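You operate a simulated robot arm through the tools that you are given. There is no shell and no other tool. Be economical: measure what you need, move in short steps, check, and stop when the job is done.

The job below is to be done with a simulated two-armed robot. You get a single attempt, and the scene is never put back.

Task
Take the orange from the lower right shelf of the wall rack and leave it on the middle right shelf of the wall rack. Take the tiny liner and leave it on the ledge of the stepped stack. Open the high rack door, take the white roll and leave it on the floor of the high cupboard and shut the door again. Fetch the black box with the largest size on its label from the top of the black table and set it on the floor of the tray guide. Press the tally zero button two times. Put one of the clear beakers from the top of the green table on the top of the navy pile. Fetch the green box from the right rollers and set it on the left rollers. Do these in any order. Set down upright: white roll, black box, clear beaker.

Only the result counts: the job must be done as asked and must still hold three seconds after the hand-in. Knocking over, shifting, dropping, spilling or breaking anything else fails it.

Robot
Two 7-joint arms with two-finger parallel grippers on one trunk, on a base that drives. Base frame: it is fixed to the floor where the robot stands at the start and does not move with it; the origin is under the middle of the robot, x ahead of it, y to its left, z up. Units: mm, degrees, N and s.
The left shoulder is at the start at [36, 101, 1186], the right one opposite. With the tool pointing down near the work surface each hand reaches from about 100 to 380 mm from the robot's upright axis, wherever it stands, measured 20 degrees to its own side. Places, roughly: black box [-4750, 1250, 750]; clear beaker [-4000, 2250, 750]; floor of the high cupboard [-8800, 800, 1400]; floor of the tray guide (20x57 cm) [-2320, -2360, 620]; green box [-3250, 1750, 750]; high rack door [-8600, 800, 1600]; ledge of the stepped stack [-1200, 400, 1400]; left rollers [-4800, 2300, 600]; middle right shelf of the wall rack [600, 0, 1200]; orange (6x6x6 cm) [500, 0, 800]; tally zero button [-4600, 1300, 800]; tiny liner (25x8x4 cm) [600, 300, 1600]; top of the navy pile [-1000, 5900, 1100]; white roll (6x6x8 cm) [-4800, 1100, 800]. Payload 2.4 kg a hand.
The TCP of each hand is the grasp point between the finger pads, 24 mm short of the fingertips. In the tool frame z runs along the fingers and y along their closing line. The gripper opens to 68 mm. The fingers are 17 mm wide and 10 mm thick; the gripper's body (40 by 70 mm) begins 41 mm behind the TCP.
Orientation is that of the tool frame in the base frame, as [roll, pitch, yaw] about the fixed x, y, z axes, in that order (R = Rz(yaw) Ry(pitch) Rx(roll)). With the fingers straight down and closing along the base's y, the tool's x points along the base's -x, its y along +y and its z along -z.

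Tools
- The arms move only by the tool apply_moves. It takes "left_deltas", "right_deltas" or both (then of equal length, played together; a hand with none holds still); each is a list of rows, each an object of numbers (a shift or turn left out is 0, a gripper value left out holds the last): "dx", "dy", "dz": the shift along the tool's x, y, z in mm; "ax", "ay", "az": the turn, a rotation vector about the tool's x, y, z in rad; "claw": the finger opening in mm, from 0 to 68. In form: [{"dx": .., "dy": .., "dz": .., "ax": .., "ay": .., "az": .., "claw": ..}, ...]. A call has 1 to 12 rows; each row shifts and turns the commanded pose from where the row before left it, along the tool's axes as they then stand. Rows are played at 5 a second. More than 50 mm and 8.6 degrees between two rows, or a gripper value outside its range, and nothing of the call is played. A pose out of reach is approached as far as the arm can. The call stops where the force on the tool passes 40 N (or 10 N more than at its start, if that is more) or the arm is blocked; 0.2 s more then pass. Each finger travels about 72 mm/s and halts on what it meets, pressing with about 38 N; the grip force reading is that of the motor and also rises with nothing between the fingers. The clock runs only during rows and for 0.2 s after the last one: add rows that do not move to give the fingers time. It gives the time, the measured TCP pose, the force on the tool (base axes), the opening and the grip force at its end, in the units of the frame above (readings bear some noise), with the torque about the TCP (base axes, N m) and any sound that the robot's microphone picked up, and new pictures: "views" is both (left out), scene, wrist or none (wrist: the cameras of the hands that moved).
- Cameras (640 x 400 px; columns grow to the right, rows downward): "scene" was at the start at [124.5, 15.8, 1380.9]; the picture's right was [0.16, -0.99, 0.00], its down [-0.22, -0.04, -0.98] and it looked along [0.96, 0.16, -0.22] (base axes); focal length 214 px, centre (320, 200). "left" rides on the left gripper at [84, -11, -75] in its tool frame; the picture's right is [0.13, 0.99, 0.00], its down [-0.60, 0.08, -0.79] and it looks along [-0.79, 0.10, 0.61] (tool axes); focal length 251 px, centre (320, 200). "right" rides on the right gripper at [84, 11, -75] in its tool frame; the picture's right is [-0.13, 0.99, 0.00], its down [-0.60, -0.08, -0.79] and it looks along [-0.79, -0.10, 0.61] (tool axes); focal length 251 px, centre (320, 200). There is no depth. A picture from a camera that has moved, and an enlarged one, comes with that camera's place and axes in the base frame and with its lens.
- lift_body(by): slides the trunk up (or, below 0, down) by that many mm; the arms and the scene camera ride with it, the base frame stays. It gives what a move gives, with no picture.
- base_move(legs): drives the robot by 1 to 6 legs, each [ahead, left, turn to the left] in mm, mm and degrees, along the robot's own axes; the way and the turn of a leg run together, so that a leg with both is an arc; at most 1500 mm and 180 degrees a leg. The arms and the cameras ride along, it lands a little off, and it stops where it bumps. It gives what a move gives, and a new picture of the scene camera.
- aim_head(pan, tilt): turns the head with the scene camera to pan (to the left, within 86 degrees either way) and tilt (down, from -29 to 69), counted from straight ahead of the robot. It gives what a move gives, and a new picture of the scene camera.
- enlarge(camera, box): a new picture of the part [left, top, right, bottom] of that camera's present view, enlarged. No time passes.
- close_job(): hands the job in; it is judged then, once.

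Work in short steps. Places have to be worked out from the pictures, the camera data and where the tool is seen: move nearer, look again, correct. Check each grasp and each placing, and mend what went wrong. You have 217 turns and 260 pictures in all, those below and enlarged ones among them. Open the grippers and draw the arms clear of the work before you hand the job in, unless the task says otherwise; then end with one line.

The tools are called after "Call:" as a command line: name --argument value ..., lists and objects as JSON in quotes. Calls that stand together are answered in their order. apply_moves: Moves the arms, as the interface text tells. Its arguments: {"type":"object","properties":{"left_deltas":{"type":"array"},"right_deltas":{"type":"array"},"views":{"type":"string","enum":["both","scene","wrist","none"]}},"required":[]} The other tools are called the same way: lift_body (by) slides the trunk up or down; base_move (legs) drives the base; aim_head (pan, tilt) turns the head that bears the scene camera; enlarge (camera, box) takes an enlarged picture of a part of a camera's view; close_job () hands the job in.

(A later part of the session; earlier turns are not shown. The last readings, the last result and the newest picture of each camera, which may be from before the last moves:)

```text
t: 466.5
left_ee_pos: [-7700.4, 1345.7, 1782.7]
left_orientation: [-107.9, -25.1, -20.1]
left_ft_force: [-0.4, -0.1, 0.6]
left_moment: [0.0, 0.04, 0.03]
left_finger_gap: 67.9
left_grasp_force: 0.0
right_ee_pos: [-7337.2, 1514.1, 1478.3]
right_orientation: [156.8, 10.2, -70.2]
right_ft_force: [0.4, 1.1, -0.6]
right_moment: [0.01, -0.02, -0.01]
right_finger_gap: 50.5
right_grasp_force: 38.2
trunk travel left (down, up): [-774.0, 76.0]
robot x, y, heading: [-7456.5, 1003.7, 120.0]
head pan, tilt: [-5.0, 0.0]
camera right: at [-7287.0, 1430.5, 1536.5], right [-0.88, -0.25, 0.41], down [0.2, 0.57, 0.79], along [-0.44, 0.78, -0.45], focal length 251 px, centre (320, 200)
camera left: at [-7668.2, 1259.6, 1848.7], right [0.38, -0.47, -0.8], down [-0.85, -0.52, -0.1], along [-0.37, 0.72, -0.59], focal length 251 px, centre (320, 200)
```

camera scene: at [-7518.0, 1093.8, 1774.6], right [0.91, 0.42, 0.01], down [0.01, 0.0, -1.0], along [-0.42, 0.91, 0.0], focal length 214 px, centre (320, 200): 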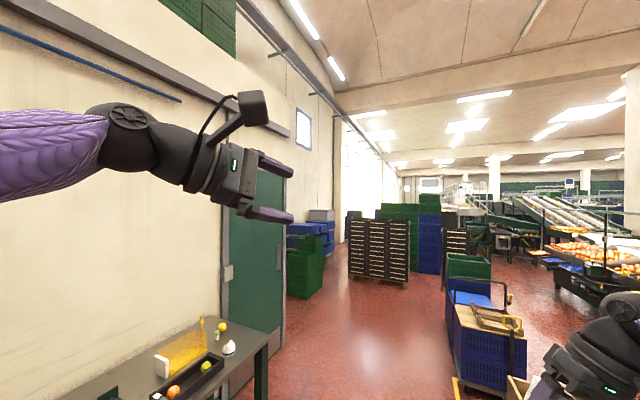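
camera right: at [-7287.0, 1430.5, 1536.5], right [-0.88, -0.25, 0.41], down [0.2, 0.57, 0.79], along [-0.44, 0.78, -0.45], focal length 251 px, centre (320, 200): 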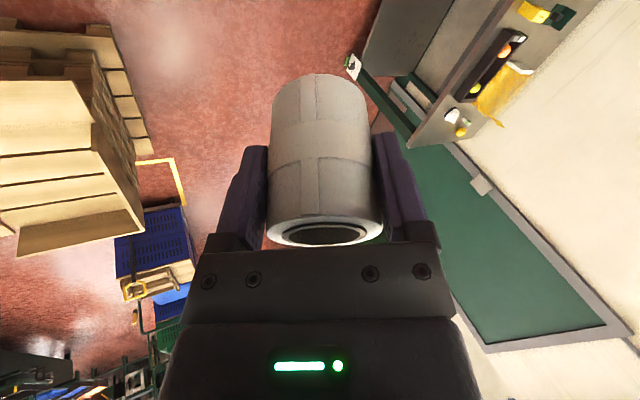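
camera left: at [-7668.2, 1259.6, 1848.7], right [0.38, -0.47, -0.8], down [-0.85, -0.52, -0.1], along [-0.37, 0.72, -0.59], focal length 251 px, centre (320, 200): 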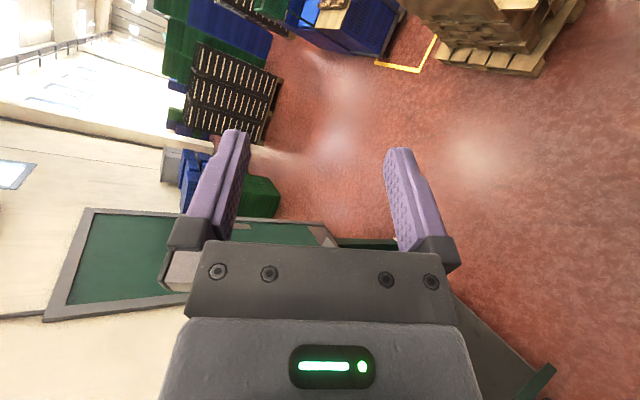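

Stable again, upright, roll still firmly gripped, but both arms got twisted. I rotate them back to their proper orientations.

Call:
apply_moves --left_deltas '[{"ax": -0.1215, "ay": 0.0062, "az": 0.0789}, {"ax": -0.1215, "ay": 0.0062, "az": 0.0789}, {"ax": -0.1215, "ay": 0.0062, "az": 0.0789}, {"ax": -0.1215, "ay": 0.0062, "az": 0.0789}, {"ax": -0.1215, "ay": 0.0062, "az": 0.0789}, {"ax": -0.1215, "ay": 0.0062, "az": 0.0789}, {"ax": -0.1215, "ay": 0.0062, "az": 0.0789}, {"ax": -0.1215, "ay": 0.0062, "az": 0.0789}, {"ax": -0.1215, "ay": 0.0062, "az": 0.0789}, {"ax": -0.1215, "ay": 0.0062, "az": 0.0789}, {"ax": -0.1215, "ay": 0.0062, "az": 0.0789}]' --right_deltas '[{"ax": 0.139}, {"ax": 0.139}, {"ax": 0.137}, {"ay": -0.1}, {}, {"dy": 30}, {"dy": 30}, {"dy": 30}, {"dy": 30}, {}, {}]' --views "none"

Call:
apply_moves --left_deltas '[{"dx": 21, "dy": 24, "dz": 30}, {"dx": 21, "dy": 24, "dz": 30}, {"dx": 21, "dy": 24, "dz": 30}, {"dx": 21, "dy": 24, "dz": 30}, {"dx": 21, "dy": 24, "dz": 30}, {"dx": 21, "dy": 24, "dz": 30}, {"dx": 21, "dy": 24, "dz": 30}, {"dx": 21, "dy": 24, "dz": 30}, {}]' --right_deltas '[{}, {}, {}, {"dy": 35, "dx": 5}, {"dy": 35, "dx": 5}, {"dy": 35, "dx": 5}, {"dy": 35, "dx": 5}, {"dy": 25, "dx": 5}, {}]' --views "scene"

```text
t: 468.9
left_ee_pos: [-7724.8, 1187.1, 1680.4]
left_orientation: [-178.2, 0.5, -58.8]
left_ft_force: [0.7, -0.1, -0.2]
left_moment: [0.02, -0.01, 0.01]
left_finger_gap: 67.9
left_grasp_force: 0.1
left hand out of reach, approached as far as the arm can: row 1, 2, 3, 4, 5, 6, 7, 8, 9, 10, 11
right_ee_pos: [-7429.5, 1468.3, 1476.0]
right_orientation: [-179.9, 16.6, -69.9]
right_ft_force: [0.0, 0.1, -0.7]
right_moment: [-0.03, 0.02, 0.01]
right_finger_gap: 50.6
right_grasp_force: 37.6
trunk travel left (down, up): [-774.0, 76.0]
robot x, y, heading: [-7455.8, 1003.2, 119.6]
head pan, tilt: [-5.0, 0.0]
```

```text
t: 470.9
left_ee_pos: [-7771.2, 1031.9, 1519.3]
left_orientation: [-178.2, 0.5, -58.8]
left_ft_force: [0.1, 0.7, 0.2]
left_moment: [0.01, -0.02, 0.0]
left_finger_gap: 67.7
left_grasp_force: 0.0
left hand out of reach, approached as far as the arm can: row 6, 7, 8
right_ee_pos: [-7578.9, 1391.0, 1471.1]
right_orientation: [180.0, 16.7, -69.9]
right_ft_force: [0.8, -0.8, -0.8]
right_moment: [-0.02, -0.04, 0.03]
right_finger_gap: 50.2
right_grasp_force: 37.7
trunk travel left (down, up): [-774.0, 76.0]
robot x, y, heading: [-7460.2, 1002.7, 119.6]
head pan, tilt: [-5.0, 0.0]
camera scene: at [-7497.4, 1094.0, 1775.7], right [0.91, 0.42, 0.0], down [0.0, 0.0, -1.0], along [-0.42, 0.91, 0.0], focal length 214 px, centre (320, 200)
```

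scene: 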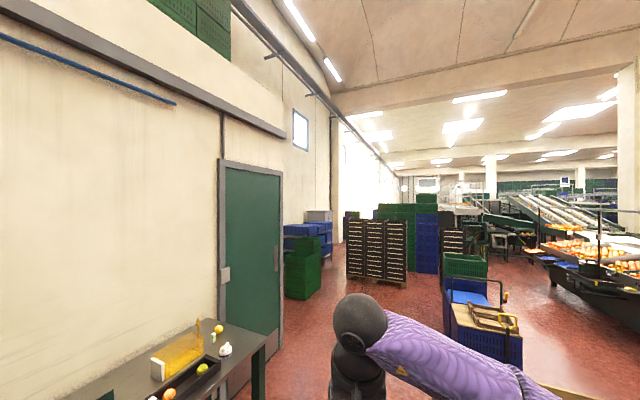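

Arms are restored and the roll is level again. I shift the right hand inward, then turn to face the cupboard and approach on its right side.

Call:
apply_moves --right_deltas '[{"dx": 15, "dy": 40, "dz": -4}, {"dx": 15, "dy": 40, "dz": -4}, {"dx": 15, "dy": 40, "dz": -4}, {"dx": 15, "dy": 40, "dz": -4}, {}]' --views "none"

Call:
base_move --legs '[[0, 0, 60.4], [0, -70, 0], [560, 0, 0]]'

Call:
aim_head --pan 15 --tilt 15

```text
t: 472.1
left_ee_pos: [-7769.9, 1032.4, 1518.8]
left_orientation: [-178.1, 0.5, -58.7]
left_ft_force: [0.3, 0.0, 0.3]
left_moment: [0.01, 0.02, -0.01]
left_finger_gap: 67.9
left_grasp_force: 0.1
right_ee_pos: [-7708.4, 1280.5, 1468.0]
right_orientation: [179.9, 16.7, -69.9]
right_ft_force: [0.0, -0.2, -0.6]
right_moment: [0.03, 0.05, -0.03]
right_finger_gap: 50.1
right_grasp_force: 38.5
trunk travel left (down, up): [-774.0, 76.0]
robot x, y, heading: [-7457.0, 1000.9, 119.8]
head pan, tilt: [-5.0, 0.0]
```

```text
t: 478.6
left_ee_pos: [-8199.8, 797.8, 1517.7]
left_orientation: [-178.1, 0.5, 2.7]
left_ft_force: [-0.4, -1.3, -0.1]
left_moment: [-0.02, -0.03, -0.02]
left_finger_gap: 68.0
left_grasp_force: 0.1
right_ee_pos: [-8387.9, 970.2, 1467.6]
right_orientation: [-179.9, 16.6, -8.3]
right_ft_force: [-0.2, -0.5, -0.5]
right_moment: [-0.02, -0.04, -0.02]
right_finger_gap: 50.4
right_grasp_force: 37.5
trunk travel left (down, up): [-774.0, 76.0]
robot x, y, heading: [-8018.4, 1061.6, -178.9]
head pan, tilt: [-5.0, 0.0]
camera scene: at [-8123.3, 1067.7, 1775.6], right [0.07, 1.0, 0.0], down [0.0, 0.0, -1.0], along [-1.0, 0.07, 0.0], focal length 214 px, centre (320, 200)
```

scene: 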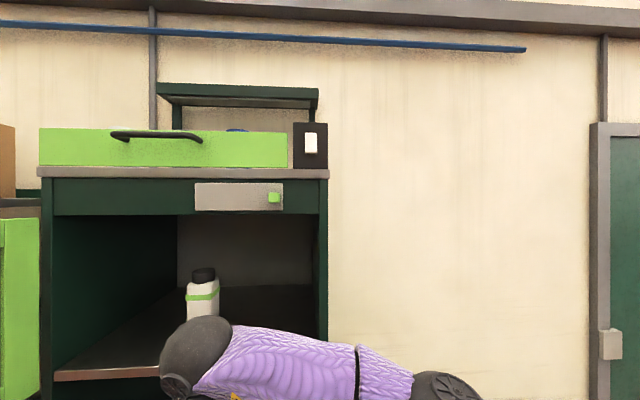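

```text
t: 479.5
left_ee_pos: [-8200.3, 797.9, 1519.1]
left_orientation: [-178.1, 0.5, 2.8]
left_ft_force: [-0.1, -0.2, -1.0]
left_moment: [0.0, -0.03, 0.0]
left_finger_gap: 67.9
left_grasp_force: 0.1
right_ee_pos: [-8388.4, 971.3, 1467.4]
right_orientation: [-179.9, 16.7, -8.3]
right_ft_force: [-0.3, 0.2, -1.1]
right_moment: [0.0, -0.01, 0.0]
right_finger_gap: 50.5
right_grasp_force: 38.3
trunk travel left (down, up): [-774.0, 76.0]
robot x, y, heading: [-8021.8, 1064.4, -179.1]
head pan, tilt: [15.0, 15.0]
camera scene: at [-8122.6, 1035.8, 1751.6], right [-0.28, 0.96, 0.0], down [0.25, 0.07, -0.97], along [-0.93, -0.27, -0.26], focal length 214 px, centre (320, 200)
```

scene: 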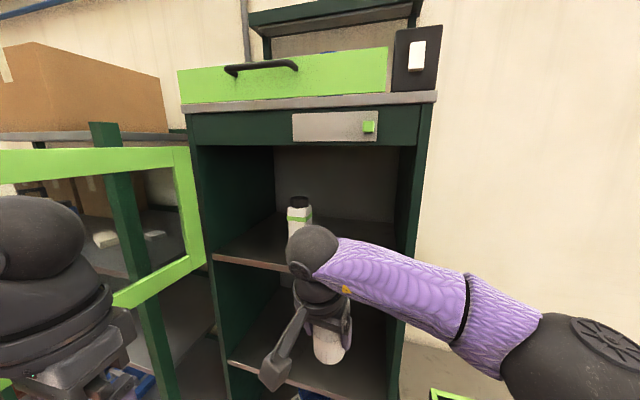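

The opening is y 601–1090, z≈1430–1745. I raise 40 mm and drive ahead 205 so the roll enters on the right side.

Call:
lift_body --by 40

Call:
base_move --legs '[[0, -15, -0.9], [200, 0, 0]]'

```text
t: 480.3
left_ee_pos: [-8200.7, 797.8, 1558.7]
left_orientation: [-178.1, 0.4, 2.8]
left_ft_force: [-0.2, -0.3, 0.5]
left_moment: [0.01, 0.0, 0.01]
left_finger_gap: 68.4
left_grasp_force: 0.0
right_ee_pos: [-8387.5, 970.9, 1507.0]
right_orientation: [-179.9, 16.5, -8.3]
right_ft_force: [-0.3, -0.1, -0.8]
right_moment: [0.04, -0.04, 0.01]
right_finger_gap: 50.4
right_grasp_force: 37.8
trunk travel left (down, up): [-814.0, 36.0]
robot x, y, heading: [-8025.0, 1061.4, -179.3]
head pan, tilt: [15.0, 15.0]
```

```text
t: 482.2
left_ee_pos: [-8394.3, 817.2, 1559.5]
left_orientation: [-178.2, 0.5, 1.8]
left_ft_force: [-0.3, -0.2, -0.3]
left_moment: [0.03, -0.04, 0.02]
left_finger_gap: 67.9
left_grasp_force: 0.1
right_ee_pos: [-8578.9, 991.5, 1507.5]
right_orientation: [180.0, 16.5, -9.4]
right_ft_force: [-0.5, 0.4, 0.1]
right_moment: [-0.02, 0.0, -0.02]
right_finger_gap: 50.5
right_grasp_force: 37.9
trunk travel left (down, up): [-814.0, 36.0]
robot x, y, heading: [-8214.6, 1077.9, -179.9]
head pan, tilt: [15.0, 15.0]
camera scene: at [-8313.0, 1052.6, 1791.5], right [-0.26, 0.97, 0.0], down [0.25, 0.07, -0.97], along [-0.93, -0.25, -0.26], focal length 214 px, centre (320, 200)
```

scene: 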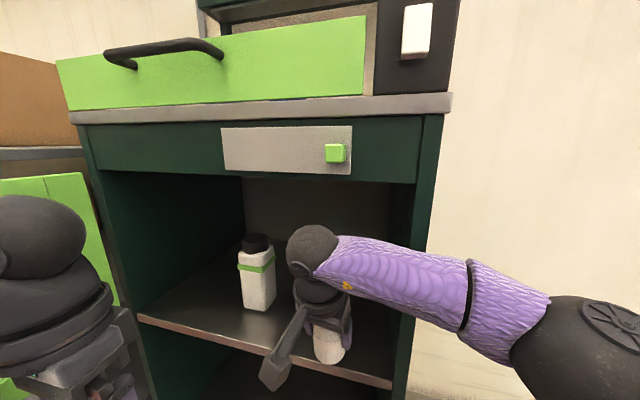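

The cabinet front is at x≈−8590, so the roll must go ~70 mm deeper; the forearm has limited room beside the right post. I go ahead 50 with the base and 25 with the arm, checking forces.

Call:
base_move --legs '[[50, 0, 0]]'

Call:
apply_moves --right_deltas '[{"dx": -13, "dy": 6, "dz": 3.5}, {"dx": -13, "dy": 6, "dz": 3.5}, {}]' --views "both"

```text
t: 483.3
left_ee_pos: [-8393.2, 764.5, 1559.5]
left_orientation: [-178.4, 0.6, 7.9]
left_ft_force: [0.4, 0.5, -0.2]
left_moment: [-0.01, 0.02, 0.0]
left_finger_gap: 68.0
left_grasp_force: 0.0
right_ee_pos: [-8597.6, 918.7, 1508.9]
right_orientation: [-180.0, 16.7, -3.4]
right_ft_force: [0.8, 0.2, -1.3]
right_moment: [-0.03, 0.0, -0.01]
right_finger_gap: 50.3
right_grasp_force: 37.7
trunk travel left (down, up): [-814.0, 36.0]
robot x, y, heading: [-8245.8, 1040.1, -173.9]
head pan, tilt: [15.0, 15.0]
stopped in leg 1: the robot was blocked; the commanded pose is now the measured one
camera scene: at [-8337.5, 1006.3, 1791.9], right [-0.36, 0.93, 0.0], down [0.24, 0.09, -0.97], along [-0.9, -0.35, -0.26], focal length 214 px, centre (320, 200)
```

scene: 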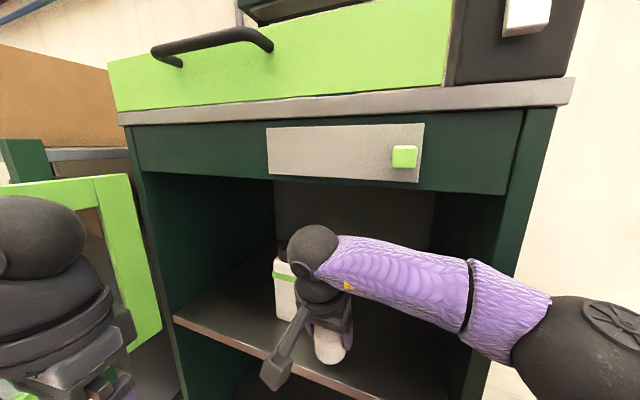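

```text
t: 484.1
left_ee_pos: [-8398.4, 761.1, 1558.0]
left_orientation: [-178.2, 0.4, 7.9]
left_ft_force: [-0.7, -0.3, -0.3]
left_moment: [0.01, 0.01, 0.01]
left_finger_gap: 68.2
left_grasp_force: 0.1
right_ee_pos: [-8628.0, 906.4, 1507.9]
right_orientation: [-179.9, 16.6, -3.4]
right_ft_force: [-0.2, 0.0, -0.5]
right_moment: [0.0, -0.04, 0.02]
right_finger_gap: 50.4
right_grasp_force: 38.3
trunk travel left (down, up): [-814.0, 36.0]
robot x, y, heading: [-8248.4, 1035.1, -173.8]
head pan, tilt: [15.0, 15.0]
camera scene: at [-8343.1, 1003.9, 1791.5], right [-0.36, 0.93, 0.0], down [0.24, 0.09, -0.97], along [-0.9, -0.35, -0.26], focal length 214 px, centre (320, 200)
camera right: at [-8528.2, 889.3, 1557.1], right [-0.18, -0.98, 0.04], down [-0.35, 0.1, 0.93], along [-0.92, 0.16, -0.36], focal length 251 px, centre (320, 200)
```

scene: 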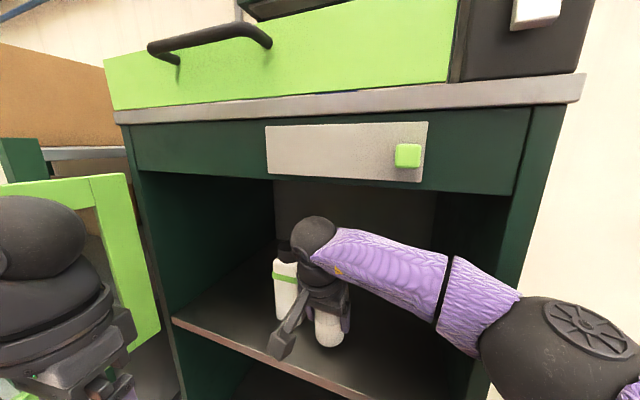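
right: 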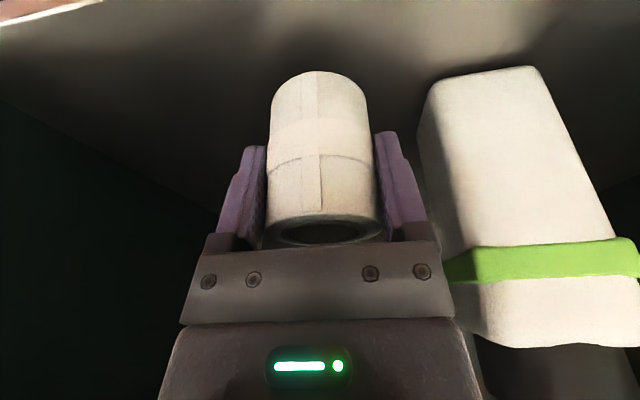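

The base is against the cabinet; the roll is inside but close to the bottle. I move the hand 35 mm right and 18 mm deeper, then lower to contact.

Call:
apply_moves --right_deltas '[{"dy": -18, "dx": -9, "dz": 2.5}, {"dy": -17, "dx": -9, "dz": 2.5}, {"dx": 4, "dz": 13}, {"dx": 2, "dz": 6.5}, {}]' --views "none"

Call:
apply_moves --right_deltas '[{"dx": 1, "dz": 3}, {"dx": 0.8, "dz": 2.4}, {"dx": 0.6, "dz": 1.9}, {"dx": 0.6, "dz": 1.9}, {"dx": 0.6, "dz": 1.9}, {}]' --views "wrist"

```text
t: 485.3
left_ee_pos: [-8386.3, 749.8, 1558.6]
left_orientation: [-177.8, 0.8, 7.8]
left_ft_force: [-0.5, -0.7, -0.9]
left_moment: [-0.03, 0.03, -0.01]
left_finger_gap: 68.2
left_grasp_force: 0.0
right_ee_pos: [-8633.6, 932.5, 1490.9]
right_orientation: [-179.7, 17.1, -3.1]
right_ft_force: [0.5, 0.7, -0.1]
right_moment: [-0.06, -0.03, 0.01]
right_finger_gap: 50.6
right_grasp_force: 37.6
trunk travel left (down, up): [-814.0, 36.0]
robot x, y, heading: [-8245.8, 1037.7, -173.9]
head pan, tilt: [15.0, 15.0]
```

```text
t: 486.7
left_ee_pos: [-8385.5, 752.8, 1559.1]
left_orientation: [-177.8, 0.8, 8.0]
left_ft_force: [-0.3, 1.0, 0.0]
left_moment: [-0.01, 0.0, -0.01]
left_finger_gap: 68.0
left_grasp_force: 0.0
right_ee_pos: [-8633.7, 934.3, 1479.1]
right_orientation: [-179.7, 17.3, -3.3]
right_ft_force: [-9.5, -4.6, 31.7]
right_moment: [-0.4, 0.38, -0.02]
right_finger_gap: 50.4
right_grasp_force: 37.9
trunk travel left (down, up): [-814.0, 36.0]
robot x, y, heading: [-8244.7, 1037.2, -173.5]
head pan, tilt: [15.0, 15.0]
camera right: at [-8532.1, 916.8, 1528.0], right [-0.18, -0.98, 0.03], down [-0.34, 0.09, 0.94], along [-0.92, 0.16, -0.35], focal length 251 px, centre (320, 200)
```

right: 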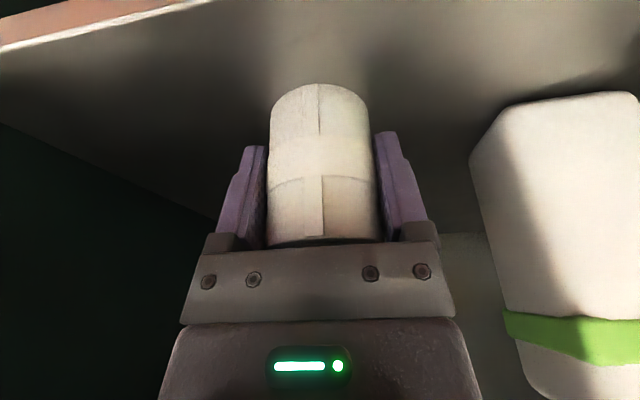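

The roll stands on the cupboard floor (contact at 32 N). I open gradually and withdraw straight back.

Call:
apply_moves --right_deltas '[{"dx": -0.3, "dz": -0.9}, {"claw": 53}, {"claw": 57}, {"claw": 62}, {"claw": 68}, {"claw": 68}, {"dx": 14, "dz": -4.5}, {"dx": 19, "dz": -6}, {"dx": 24, "dz": -8}, {"dx": 28, "dz": -9}, {}]' --views "both"

```text
t: 489.1
left_ee_pos: [-8398.9, 762.3, 1558.1]
left_orientation: [-178.2, 0.5, 7.8]
left_ft_force: [0.9, 0.8, 0.0]
left_moment: [-0.02, -0.04, 0.0]
left_finger_gap: 68.3
left_grasp_force: 0.1
right_ee_pos: [-8558.3, 936.8, 1479.3]
right_orientation: [-179.9, 16.6, -3.5]
right_ft_force: [0.8, -0.2, -1.2]
right_moment: [-0.01, 0.01, 0.01]
right_finger_gap: 67.9
right_grasp_force: 0.1
trunk travel left (down, up): [-814.0, 36.0]
robot x, y, heading: [-8245.1, 1036.9, -173.9]
head pan, tilt: [15.0, 15.0]
camera scene: at [-8343.8, 1004.1, 1791.5], right [-0.36, 0.93, 0.0], down [0.24, 0.09, -0.97], along [-0.9, -0.35, -0.26], focal length 214 px, centre (320, 200)
camera right: at [-8457.0, 919.1, 1528.2], right [-0.18, -0.98, 0.04], down [-0.35, 0.1, 0.93], along [-0.92, 0.16, -0.36], focal length 251 px, centre (320, 200)
```

scene: 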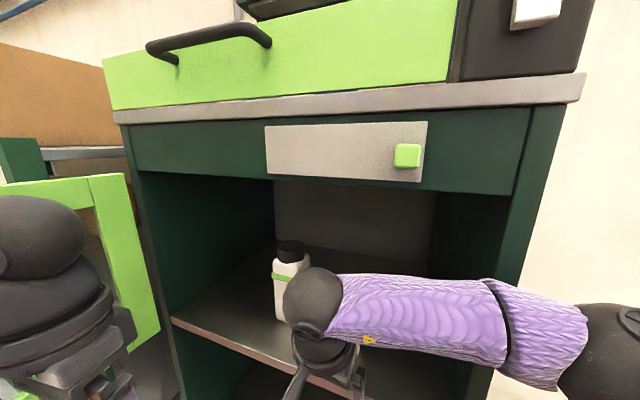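
right: 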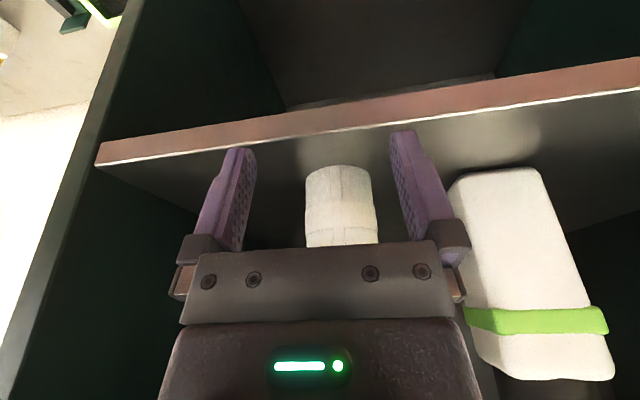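

The roll stands well inside. Now to shut the door: back off, straighten, and strafe past the door tip to its outer side.

Call:
base_move --legs '[[-300, 0, 0], [0, 0, -6.1], [-300, 0, 0], [0, 660, 0]]'

Call:
apply_moves --right_deltas '[{"dx": -31, "dz": 10}, {"dx": -31, "dz": 10}, {"dx": -32, "dz": 10}, {"dx": 5, "dz": 17}, {}]' --views "scene"

```text
t: 496.5
left_ee_pos: [-7833.4, 154.5, 1559.3]
left_orientation: [-178.2, 0.5, 1.8]
left_ft_force: [-1.0, 0.3, 0.8]
left_moment: [0.01, 0.01, -0.02]
left_finger_gap: 67.9
left_grasp_force: 0.1
right_ee_pos: [-7971.6, 346.0, 1479.2]
right_orientation: [-179.9, 16.6, -9.5]
right_ft_force: [0.6, 0.6, -0.6]
right_moment: [0.0, 0.01, 0.02]
right_finger_gap: 68.0
right_grasp_force: 0.1
trunk travel left (down, up): [-814.0, 36.0]
robot x, y, heading: [-7652.2, 417.0, -179.9]
head pan, tilt: [15.0, 15.0]
camera scene: at [-7751.9, 390.3, 1791.5], right [-0.26, 0.97, 0.0], down [0.25, 0.07, -0.97], along [-0.93, -0.25, -0.26], focal length 214 px, centre (320, 200)
```

scene: 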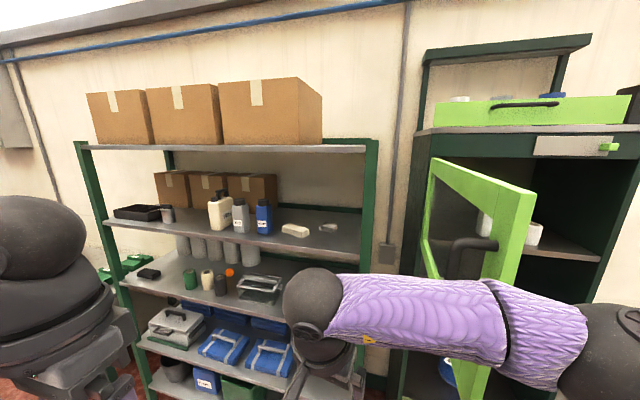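

```text
t: 497.7
left_ee_pos: [-7832.2, 154.5, 1558.8]
left_orientation: [-178.1, 0.5, 1.8]
left_ft_force: [-1.1, -0.3, -0.5]
left_moment: [0.01, 0.0, -0.01]
left_finger_gap: 68.3
left_grasp_force: 0.0
right_ee_pos: [-8070.3, 362.3, 1458.6]
right_orientation: [-179.9, 16.7, -9.5]
right_ft_force: [-0.6, -0.1, -0.5]
right_moment: [0.04, 0.01, -0.03]
right_finger_gap: 67.9
right_grasp_force: 0.0
trunk travel left (down, up): [-814.0, 36.0]
robot x, y, heading: [-7650.2, 413.8, -180.1]
head pan, tilt: [15.0, 15.0]
camera scene: at [-7752.0, 390.4, 1791.5], right [-0.26, 0.97, 0.0], down [0.25, 0.07, -0.97], along [-0.93, -0.25, -0.26], focal length 214 px, centre (320, 200)
```

scene: 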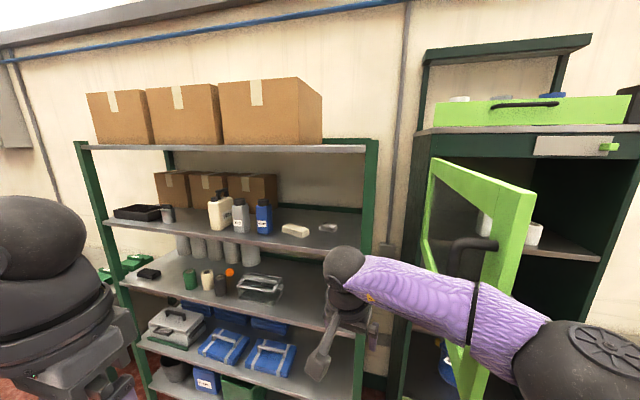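

I push the door shut from its outer side by strafing right along its arc with the right hand.

Call:
base_move --legs '[[5, -322, 0], [98, -195, 0]]'

```text
t: 501.1
left_ee_pos: [-7936.2, 666.2, 1558.6]
left_orientation: [-178.2, 0.4, 2.0]
left_ft_force: [-0.8, 0.8, -0.2]
left_moment: [0.02, 0.01, -0.01]
left_finger_gap: 67.9
left_grasp_force: 0.0
right_ee_pos: [-8174.8, 873.7, 1458.4]
right_orientation: [-179.9, 16.6, -9.3]
right_ft_force: [-0.6, -0.7, -0.7]
right_moment: [0.01, 0.02, 0.0]
right_finger_gap: 68.1
right_grasp_force: 0.0
trunk travel left (down, up): [-814.0, 36.0]
robot x, y, heading: [-7757.2, 924.3, -179.5]
head pan, tilt: [15.0, 15.0]
camera scene: at [-7856.7, 903.0, 1791.5], right [-0.27, 0.96, 0.0], down [0.25, 0.07, -0.97], along [-0.93, -0.26, -0.26], focal length 214 px, centre (320, 200)
```

scene: 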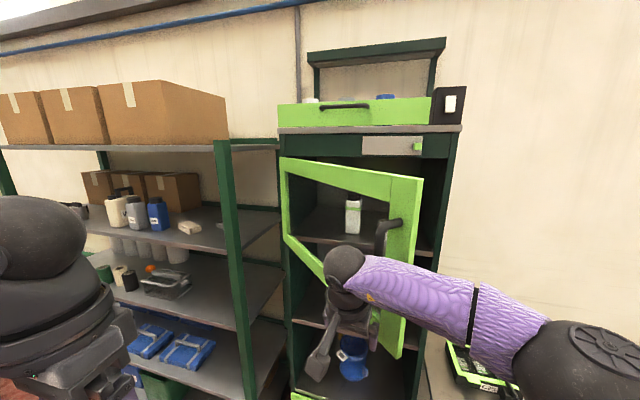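

Door is at about 40°. Continue pushing along the arc and then straight toward the cabinet.

Call:
base_move --legs '[[212, -130, 0], [95, 0, 0]]'

```text
t: 503.7
left_ee_pos: [-8248.5, 799.3, 1558.5]
left_orientation: [-178.2, 0.3, 1.8]
left_ft_force: [0.0, 0.1, 0.9]
left_moment: [0.02, -0.03, 0.02]
left_finger_gap: 68.1
left_grasp_force: 0.0
right_ee_pos: [-8486.1, 1005.6, 1458.4]
right_orientation: [-179.9, 16.5, -9.3]
right_ft_force: [-0.3, 0.1, 0.1]
right_moment: [-0.01, 0.02, 0.0]
right_finger_gap: 67.9
right_grasp_force: 0.0
trunk travel left (down, up): [-814.0, 36.0]
robot x, y, heading: [-8074.4, 1060.0, -180.2]
head pan, tilt: [15.0, 15.0]
camera scene: at [-8167.8, 1034.7, 1791.5], right [-0.26, 0.97, 0.0], down [0.25, 0.07, -0.97], along [-0.93, -0.25, -0.26], focal length 214 px, centre (320, 200)
```

scene: 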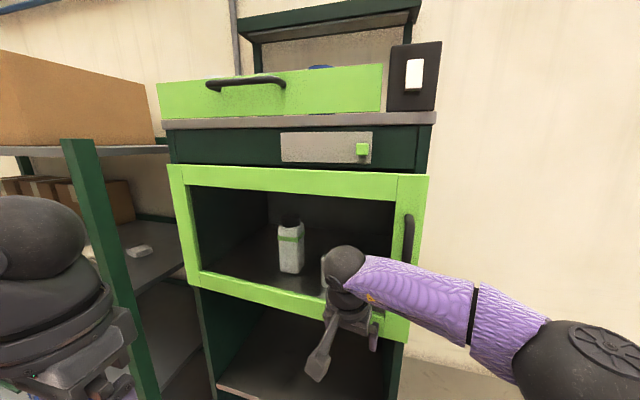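

Nearly closed. I finish with the arm pushing ahead in steps under the force limit.

Call:
apply_moves --right_deltas '[{"dx": -14.4, "dz": 4.3}, {"dx": -14.4, "dz": 4.3}, {"dx": -9.6, "dz": 2.9}, {"dx": -9.6, "dz": 2.9}, {"dx": -9.6, "dz": 2.9}, {"dx": -4.8, "dz": 1.5}, {"dx": -4.8, "dz": 1.5}, {"dx": -4.8, "dz": 1.5}, {}]' --views "scene"

```text
t: 505.4
left_ee_pos: [-8237.4, 799.6, 1560.6]
left_orientation: [-178.2, 0.8, 1.9]
left_ft_force: [0.2, -0.6, 0.5]
left_moment: [-0.04, 0.0, 0.0]
left_finger_gap: 68.1
left_grasp_force: 0.0
right_ee_pos: [-8535.1, 1014.8, 1459.9]
right_orientation: [-179.9, 16.5, -9.0]
right_ft_force: [26.9, -0.7, 7.7]
right_moment: [-0.11, 1.62, 0.33]
right_finger_gap: 68.3
right_grasp_force: 0.1
right hand out of reach, approached as far as the arm can: row 6, 7, 8
trunk travel left (down, up): [-814.0, 36.0]
robot x, y, heading: [-8065.7, 1055.0, -179.7]
head pan, tilt: [15.0, 15.0]
stopped in row 8 (right hand): the force on the tool passed its limit at 41 N (the readings are from after the stop); the commanded pose is now the measured one
camera scene: at [-8156.1, 1035.6, 1792.4], right [-0.26, 0.97, 0.0], down [0.24, 0.07, -0.97], along [-0.93, -0.25, -0.25], focal length 214 px, centre (320, 200)
```

scene: 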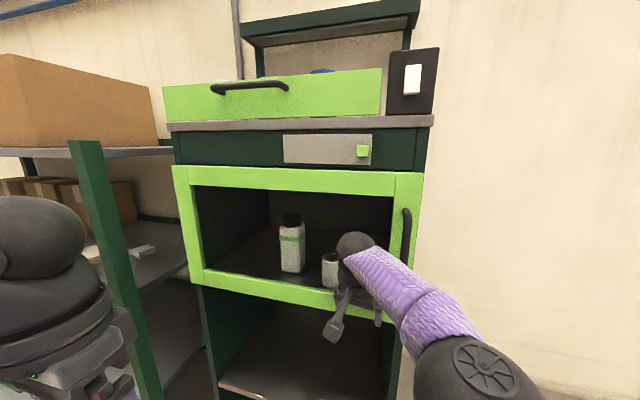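

Door shut with the roll standing inside. I retract, and travel back to the green table for a beaker via the known corridor.

Call:
base_move --legs '[[-205, 0, 0], [0, 1500, 0], [0, 1000, 0], [-1500, 0, 0], [-1500, 0, 0], [-850, 0, 0]]'

```text
t: 537.0
left_ee_pos: [-4140.5, -1502.2, 1558.7]
left_orientation: [-178.1, 0.5, 5.2]
left_ft_force: [0.2, 0.4, 0.3]
left_moment: [0.01, 0.01, 0.02]
left_finger_gap: 68.0
left_grasp_force: 0.0
right_ee_pos: [-4449.3, -1305.4, 1457.4]
right_orientation: [-179.9, 16.2, -5.8]
right_ft_force: [-0.7, 0.1, 1.1]
right_moment: [0.02, -0.01, 0.04]
right_finger_gap: 68.0
right_grasp_force: 0.1
trunk travel left (down, up): [-814.0, 36.0]
robot x, y, heading: [-3976.2, -1232.5, -176.6]
head pan, tilt: [15.0, 15.0]
camera scene: at [-4073.8, -1263.4, 1791.5], right [-0.32, 0.95, 0.0], down [0.25, 0.08, -0.97], along [-0.92, -0.31, -0.26], focal length 214 px, centre (320, 200)
```

scene: 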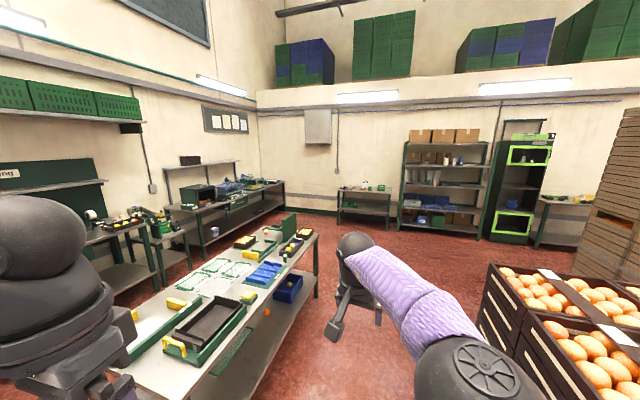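

Now turn north and drive up to the green table, stopping short to look.

Call:
base_move --legs '[[0, 0, -93.4], [0, 70, 0], [1500, 0, 0], [1330, 0, 0], [0, 140, 0]]'

Call:
lift_body --by -250

Call:
aim_head --pan -15 --tilt 35

```text
t: 556.1
left_ee_pos: [-4468.6, 1746.3, 1559.4]
left_orientation: [-178.4, 0.2, -84.6]
left_ft_force: [0.9, 2.3, -0.2]
left_moment: [-0.08, 0.06, 0.01]
left_finger_gap: 67.9
left_grasp_force: 0.1
right_ee_pos: [-4271.4, 2055.5, 1457.2]
right_orientation: [-179.9, 16.3, -95.8]
right_ft_force: [1.5, 0.6, 0.2]
right_moment: [-0.03, 0.08, 0.03]
right_finger_gap: 68.1
right_grasp_force: 0.0
trunk travel left (down, up): [-814.0, 36.0]
robot x, y, heading: [-4202.2, 1579.7, 93.6]
head pan, tilt: [15.0, 15.0]
camera scene: at [-4227.6, 1681.0, 1791.7], right [0.95, 0.32, 0.0], down [0.08, -0.25, -0.97], along [-0.31, 0.91, -0.26], focal length 214 px, centre (320, 200)
```

scene: 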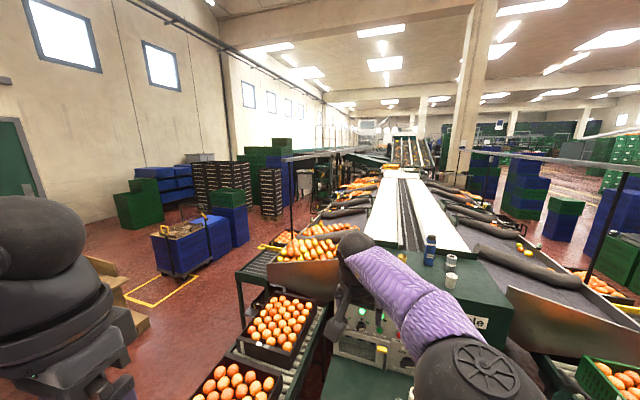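

```text
t: 558.6
left_ee_pos: [-4472.2, 1743.2, 1309.6]
left_orientation: [-178.2, 0.6, -84.6]
left_ft_force: [0.1, 0.5, 0.1]
left_moment: [-0.03, 0.0, 0.0]
left_finger_gap: 67.9
left_grasp_force: 0.1
right_ee_pos: [-4272.1, 2053.5, 1206.8]
right_orientation: [-179.9, 16.3, -95.7]
right_ft_force: [-0.2, 0.3, -0.1]
right_moment: [-0.03, 0.0, -0.01]
right_finger_gap: 67.6
right_grasp_force: 0.0
trunk travel left (down, up): [-564.0, 286.0]
robot x, y, heading: [-4202.6, 1577.9, 93.8]
head pan, tilt: [15.0, 15.0]
```

```text
t: 559.6
left_ee_pos: [-4471.7, 1745.4, 1308.7]
left_orientation: [-178.3, 0.5, -84.7]
left_ft_force: [0.9, 0.6, 0.4]
left_moment: [0.02, -0.02, -0.02]
left_finger_gap: 67.9
left_grasp_force: 0.1
right_ee_pos: [-4273.5, 2054.0, 1207.4]
right_orientation: [-179.9, 16.3, -95.6]
right_ft_force: [-0.4, 0.2, -0.5]
right_moment: [0.03, 0.0, 0.02]
right_finger_gap: 67.9
right_grasp_force: 0.0
trunk travel left (down, up): [-564.0, 286.0]
robot x, y, heading: [-4205.5, 1578.4, 93.7]
head pan, tilt: [-15.0, 35.0]
camera scene: at [-4184.5, 1682.9, 1509.5], right [0.98, -0.19, 0.0], down [-0.11, -0.56, -0.82], along [0.16, 0.8, -0.57], focal length 214 px, centre (320, 200)
```

scene: 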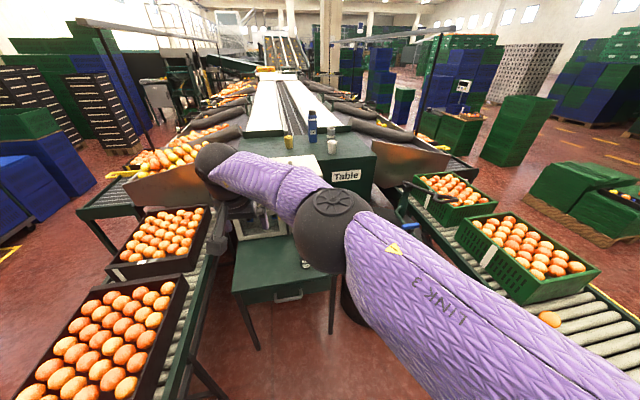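

The right arm blocks the view. I retract it tool-down to its own side, then move closer and look down at the table.

Call:
apply_moves --right_deltas '[{"dx": 41, "dz": -12}, {"dx": 41, "dz": -12}, {"dx": 41, "dz": -12}, {"dx": 41, "dz": -12}, {"ay": 0.14}, {"ay": 0.145}, {"az": -0.08, "dy": -30}, {"az": -0.08, "dy": -30}, {"dy": -35}, {"dy": -35}, {}]' --views "none"

Call:
base_move --legs '[[0, 0, -3.7], [330, 0, 0]]'

Call:
aim_head --pan 0 --tilt 50

```text
t: 562.0
left_ee_pos: [-4472.2, 1743.0, 1308.4]
left_orientation: [-178.2, 0.4, -84.6]
left_ft_force: [-0.2, 0.5, -0.9]
left_moment: [0.0, -0.04, 0.0]
left_finger_gap: 67.8
left_grasp_force: 0.0
right_ee_pos: [-4163.3, 1885.9, 1207.2]
right_orientation: [-179.9, 0.0, -86.4]
right_ft_force: [0.3, 0.2, -0.2]
right_moment: [0.01, -0.01, -0.03]
right_finger_gap: 67.9
right_grasp_force: 0.1
trunk travel left (down, up): [-564.0, 286.0]
robot x, y, heading: [-4200.0, 1579.8, 93.7]
head pan, tilt: [-15.0, 35.0]
```

```text
t: 564.6
left_ee_pos: [-4462.9, 2079.2, 1309.0]
left_orientation: [-178.1, 0.5, -88.0]
left_ft_force: [0.4, 0.9, 0.0]
left_moment: [-0.02, -0.02, 0.01]
left_finger_gap: 67.9
left_grasp_force: 0.1
right_ee_pos: [-4146.4, 2202.5, 1207.2]
right_orientation: [-179.8, -0.1, -90.0]
right_ft_force: [0.7, -0.8, -0.3]
right_moment: [0.0, -0.04, -0.03]
right_finger_gap: 68.0
right_grasp_force: 0.0
trunk travel left (down, up): [-564.0, 286.0]
robot x, y, heading: [-4202.2, 1896.3, 90.3]
head pan, tilt: [-15.0, 35.0]
camera scene: at [-4179.2, 1999.9, 1509.4], right [0.97, -0.26, 0.0], down [-0.15, -0.56, -0.82], along [0.21, 0.79, -0.57], focal length 214 px, centre (320, 200)
```

scene: 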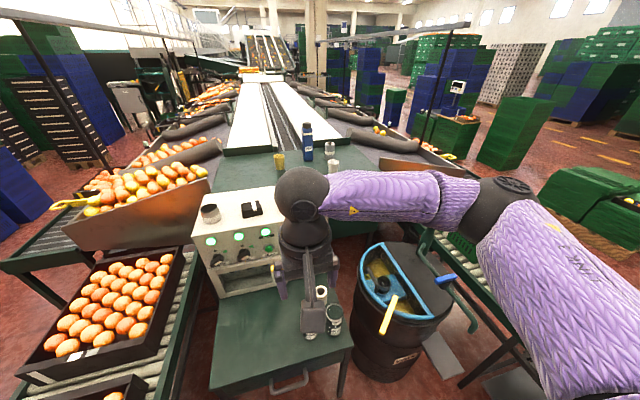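

```text
t: 565.3
left_ee_pos: [-4461.4, 2077.4, 1309.4]
left_orientation: [-178.2, 0.4, -88.0]
left_ft_force: [0.6, -0.1, -1.0]
left_moment: [0.0, 0.0, 0.01]
left_finger_gap: 67.7
left_grasp_force: 0.1
right_ee_pos: [-4147.1, 2199.8, 1208.3]
right_orientation: [-179.9, 0.0, -90.1]
right_ft_force: [-0.6, 0.1, 0.2]
right_moment: [-0.03, 0.02, -0.01]
right_finger_gap: 67.8
right_grasp_force: 0.1
trunk travel left (down, up): [-564.0, 286.0]
robot x, y, heading: [-4200.0, 1896.9, 90.1]
head pan, tilt: [0.0, 50.0]
camera scene: at [-4201.9, 1990.9, 1487.7], right [1.0, 0.0, 0.0], down [0.0, -0.77, -0.64], along [0.0, 0.64, -0.77], focal length 214 px, centre (320, 200)
```

scene: 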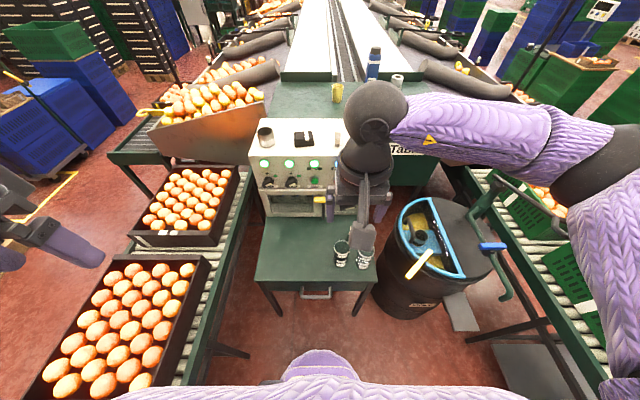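

Two clear beakers stand at about (−4124, 2317) and (−4042, 2306). I move ahead 60, lower 200 and look with the right wrist camera.

Call:
base_move --legs '[[60, -15, 0]]'

Call:
lift_body --by -220

Call:
apply_moves --right_deltas '[{}]' --views "both"

```text
t: 566.3
left_ee_pos: [-4447.6, 2139.3, 1309.4]
left_orientation: [-178.1, 0.4, -88.1]
left_ft_force: [-0.3, 0.7, -0.5]
left_moment: [-0.03, 0.0, 0.01]
left_finger_gap: 67.8
left_grasp_force: 0.0
right_ee_pos: [-4130.8, 2262.6, 1206.6]
right_orientation: [-179.9, 0.0, -90.2]
right_ft_force: [-0.6, 0.0, 0.5]
right_moment: [0.01, -0.03, -0.01]
right_finger_gap: 68.2
right_grasp_force: 0.1
trunk travel left (down, up): [-564.0, 286.0]
robot x, y, heading: [-4188.2, 1955.6, 90.1]
head pan, tilt: [0.0, 50.0]
camera scene: at [-4186.5, 2053.0, 1487.6], right [1.0, 0.0, 0.0], down [0.0, -0.77, -0.64], along [0.0, 0.64, -0.77], focal length 214 px, centre (320, 200)
```

scene: 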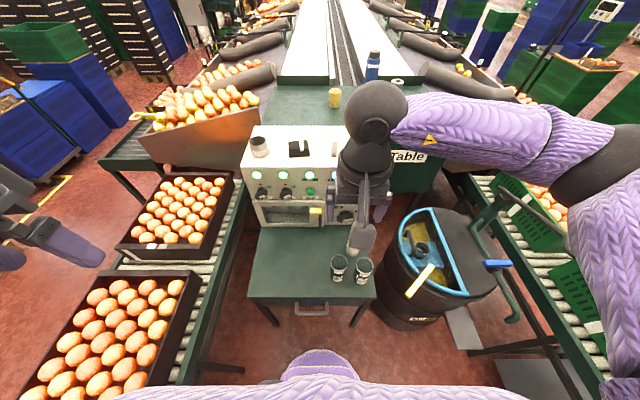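

```text
t: 568.6
left_ee_pos: [-4446.0, 2138.4, 1088.4]
left_orientation: [-178.2, 0.3, -88.1]
left_ft_force: [0.1, -0.2, -0.1]
left_moment: [0.01, -0.01, 0.03]
left_finger_gap: 67.9
left_grasp_force: 0.1
right_ee_pos: [-4131.6, 2261.3, 988.0]
right_orientation: [-179.9, 0.0, -90.2]
right_ft_force: [0.0, -0.5, -0.6]
right_moment: [0.0, 0.01, 0.05]
right_finger_gap: 68.0
right_grasp_force: 0.1
trunk travel left (down, up): [-344.0, 506.0]
robot x, y, heading: [-4185.9, 1956.1, 90.3]
head pan, tilt: [0.0, 50.0]
```

```text
t: 569.0
left_ee_pos: [-4447.7, 2138.2, 1088.1]
left_orientation: [-178.2, 0.2, -88.1]
left_ft_force: [-0.9, 0.2, 0.1]
left_moment: [0.04, 0.0, -0.02]
left_finger_gap: 68.0
left_grasp_force: 0.1
right_ee_pos: [-4132.5, 2262.7, 988.0]
right_orientation: [-180.0, 0.0, -90.1]
right_ft_force: [0.4, 0.1, 0.4]
right_moment: [-0.02, -0.01, 0.03]
right_finger_gap: 67.9
right_grasp_force: 0.1
trunk travel left (down, up): [-344.0, 506.0]
robot x, y, heading: [-4190.5, 1957.6, 90.2]
head pan, tilt: [0.0, 50.0]
camera scene: at [-4187.0, 2076.1, 1266.6], right [1.0, 0.0, 0.0], down [0.0, -0.77, -0.64], along [0.0, 0.64, -0.77], focal length 214 px, centre (320, 200)
camera right: at [-4142.6, 2177.3, 1063.6], right [-0.99, 0.13, 0.0], down [0.08, 0.6, 0.79], along [0.11, 0.79, -0.61], focal length 251 px, centre (320, 200)
```

scene: 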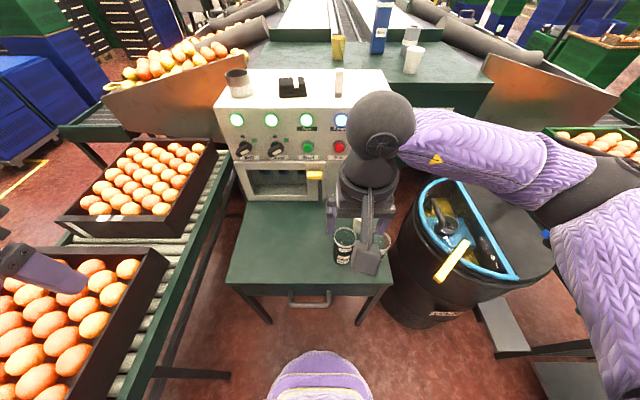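
right: 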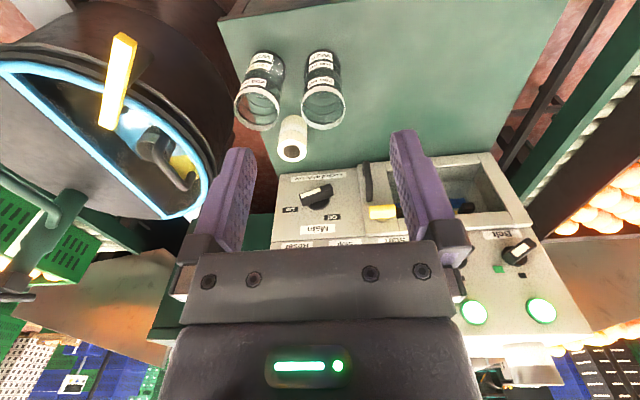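

Beaker A is at ≈(−4124, 2322), ~45 mm wide, close to beaker B and a roll, so I'll grip along a diagonal. Rotate the hand 45°, move over it and look.

Call:
apply_moves --right_deltas '[{"az": 0.131}, {"az": 0.131}, {"az": 0.131}, {"az": 0.131}, {"az": 0.131}, {"az": 0.13}, {"dx": -24, "dy": 18}, {"dx": -24, "dy": 18}, {"dz": 35}, {"dz": 35}, {}]' --views "wrist"

```text
t: 571.4
left_ee_pos: [-4446.5, 2138.9, 1086.7]
left_orientation: [-178.2, 0.3, -88.1]
left_ft_force: [0.1, 0.1, 0.4]
left_moment: [-0.02, 0.03, 0.01]
left_finger_gap: 67.9
left_grasp_force: 0.2
right_ee_pos: [-4121.0, 2320.3, 918.3]
right_orientation: [-179.9, 0.1, -135.0]
right_ft_force: [-0.1, -0.4, -0.7]
right_moment: [0.03, -0.01, 0.03]
right_finger_gap: 67.9
right_grasp_force: 0.0
trunk travel left (down, up): [-344.0, 506.0]
robot x, y, heading: [-4187.3, 1959.0, 90.0]
head pan, tilt: [0.0, 50.0]
camera right: at [-4189.0, 2268.9, 994.9], right [-0.61, 0.79, 0.0], down [0.48, 0.37, 0.79], along [0.63, 0.48, -0.61], focal length 251 px, centre (320, 200)
```

right: 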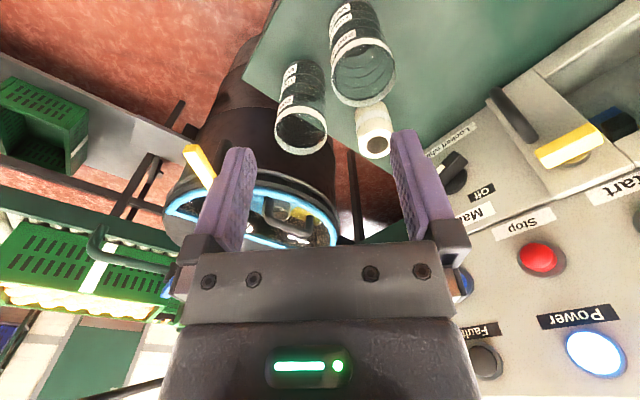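

Triangulation puts beaker A at (−4119, 2374), rim z≈755, ~60 mm wide; B is 86 mm away. I re-aim: turn back 25°, move ahead 15, lower, and hover over A.

Call:
base_move --legs '[[15, 0, 0]]'

Call:
apply_moves --right_deltas '[{"az": -0.145}, {"az": -0.145}, {"az": -0.146}, {"dx": -36, "dy": 12}, {}]' --views "none"

Call:
lift_body --by -100

Call:
apply_moves --right_deltas '[{}]' --views "wrist"

```text
t: 572.2
left_ee_pos: [-4447.2, 2153.6, 1089.0]
left_orientation: [-178.2, 0.3, -88.1]
left_ft_force: [0.0, 0.0, 0.9]
left_moment: [0.0, -0.02, -0.03]
left_finger_gap: 68.3
left_grasp_force: 0.0
right_ee_pos: [-4121.4, 2335.9, 919.3]
right_orientation: [-179.9, 0.1, -135.1]
right_ft_force: [0.7, -0.1, -0.9]
right_moment: [0.02, 0.03, -0.03]
right_finger_gap: 68.1
right_grasp_force: 0.0
trunk travel left (down, up): [-344.0, 506.0]
robot x, y, heading: [-4185.1, 1972.2, 90.0]
head pan, tilt: [0.0, 50.0]
camera scene: at [-4187.0, 2091.6, 1266.5], right [1.0, 0.0, 0.0], down [0.0, -0.77, -0.64], along [0.0, 0.64, -0.77], focal length 214 px, centre (320, 200)
```

scene: 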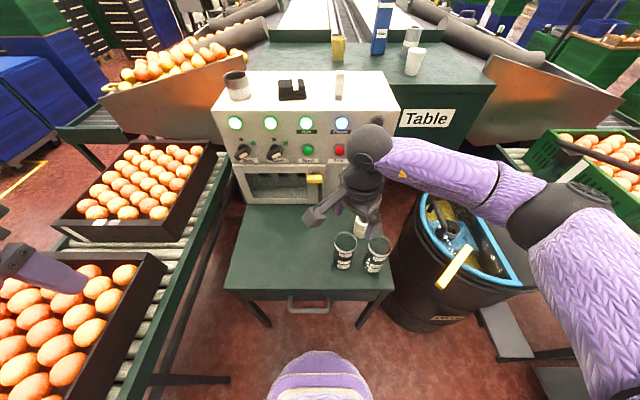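

```text
t: 573.4
left_ee_pos: [-4446.5, 2154.8, 1088.5]
left_orientation: [-178.1, 0.2, -88.1]
left_ft_force: [0.2, 0.4, -0.7]
left_moment: [-0.03, 0.0, 0.02]
left_finger_gap: 67.9
left_grasp_force: 0.0
right_ee_pos: [-4120.2, 2375.0, 919.5]
right_orientation: [-179.9, 0.0, -110.0]
right_ft_force: [0.0, -0.6, 0.6]
right_moment: [-0.03, 0.0, -0.02]
right_finger_gap: 68.0
right_grasp_force: 0.0
trunk travel left (down, up): [-344.0, 506.0]
robot x, y, heading: [-4188.5, 1970.9, 90.2]
head pan, tilt: [0.0, 50.0]
```

```text
t: 574.7
left_ee_pos: [-4447.5, 2162.4, 979.8]
left_orientation: [-178.3, -2.3, -88.1]
left_ft_force: [0.3, 0.0, 0.3]
left_moment: [0.01, 0.0, -0.01]
left_finger_gap: 68.0
left_grasp_force: 0.1
right_ee_pos: [-4120.6, 2373.5, 820.4]
right_orientation: [-179.9, 0.0, -110.2]
right_ft_force: [-0.2, -0.6, 0.3]
right_moment: [0.02, 0.02, -0.02]
right_finger_gap: 67.8
right_grasp_force: 0.1
trunk travel left (down, up): [-244.0, 606.0]
robot x, y, heading: [-4186.6, 1970.9, 90.1]
head pan, tilt: [0.0, 50.0]
```

```text
t: 575.1
left_ee_pos: [-4446.0, 2164.5, 979.8]
left_orientation: [-178.1, -2.4, -88.1]
left_ft_force: [-0.1, 0.2, 0.3]
left_moment: [-0.02, 0.02, -0.01]
left_finger_gap: 68.2
left_grasp_force: 0.1
right_ee_pos: [-4120.3, 2373.4, 819.5]
right_orientation: [-179.8, 0.0, -110.0]
right_ft_force: [-0.5, 0.2, 0.9]
right_moment: [-0.03, 0.03, -0.01]
right_finger_gap: 68.0
right_grasp_force: 0.0
trunk travel left (down, up): [-244.0, 606.0]
robot x, y, heading: [-4188.4, 1972.8, 90.3]
head pan, tilt: [0.0, 50.0]
camera right: at [-4159.9, 2298.2, 895.3], right [-0.89, 0.46, 0.0], down [0.28, 0.54, 0.79], along [0.37, 0.7, -0.61], focal length 251 px, centre (320, 200)
```

right: 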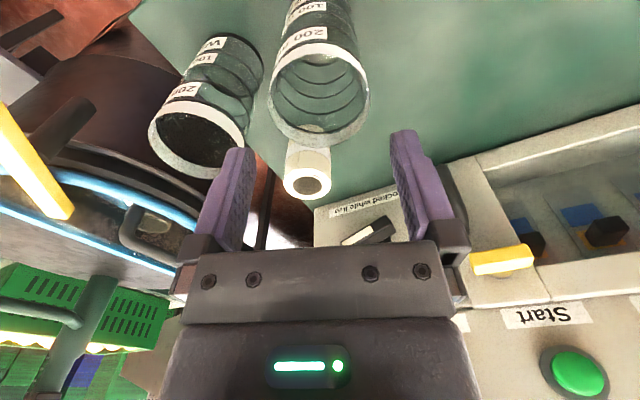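

Well centred over the empty beaker A (rim ≈(−4121, 2371, 747)). I descend 105 mm and close gently.

Call:
apply_moves --right_deltas '[{"dx": 2.5, "dz": 30}, {"dz": 35}, {"dz": 25}, {"dz": 15}, {}, {"claw": 60}, {"claw": 57}, {"claw": 54}, {"claw": 54}]' --views "wrist"

```text
t: 576.1
left_ee_pos: [-4446.7, 2162.5, 980.3]
left_orientation: [-178.2, -2.1, -88.0]
left_ft_force: [-0.1, 0.2, -1.0]
left_moment: [0.01, -0.01, -0.03]
left_finger_gap: 68.3
left_grasp_force: 0.0
right_ee_pos: [-4121.6, 2371.3, 722.7]
right_orientation: [179.8, 0.5, -110.2]
right_ft_force: [4.1, -6.7, 22.0]
right_moment: [-0.12, -0.17, -0.03]
right_finger_gap: 67.6
right_grasp_force: 0.1
trunk travel left (down, up): [-244.0, 606.0]
robot x, y, heading: [-4186.7, 1973.1, 90.2]
head pan, tilt: [0.0, 50.0]
stopped in row 5 (right hand): the force on the tool passed its limit at 54 N (the readings are from after the stop); the commanded pose is now the measured one
camera right: at [-4160.9, 2295.6, 798.2], right [-0.89, 0.46, 0.01], down [0.28, 0.53, 0.8], along [0.37, 0.71, -0.6], focal length 251 px, centre (320, 200)
```

right: 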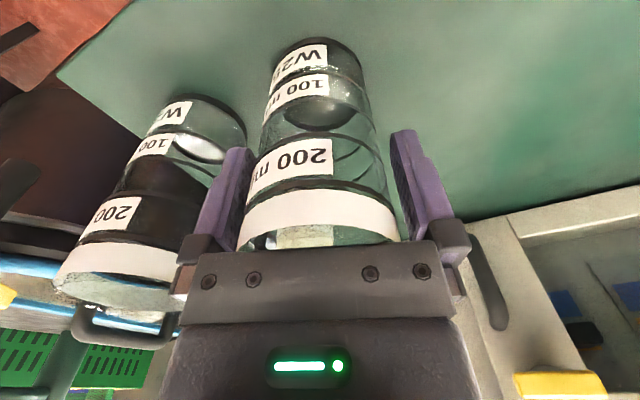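

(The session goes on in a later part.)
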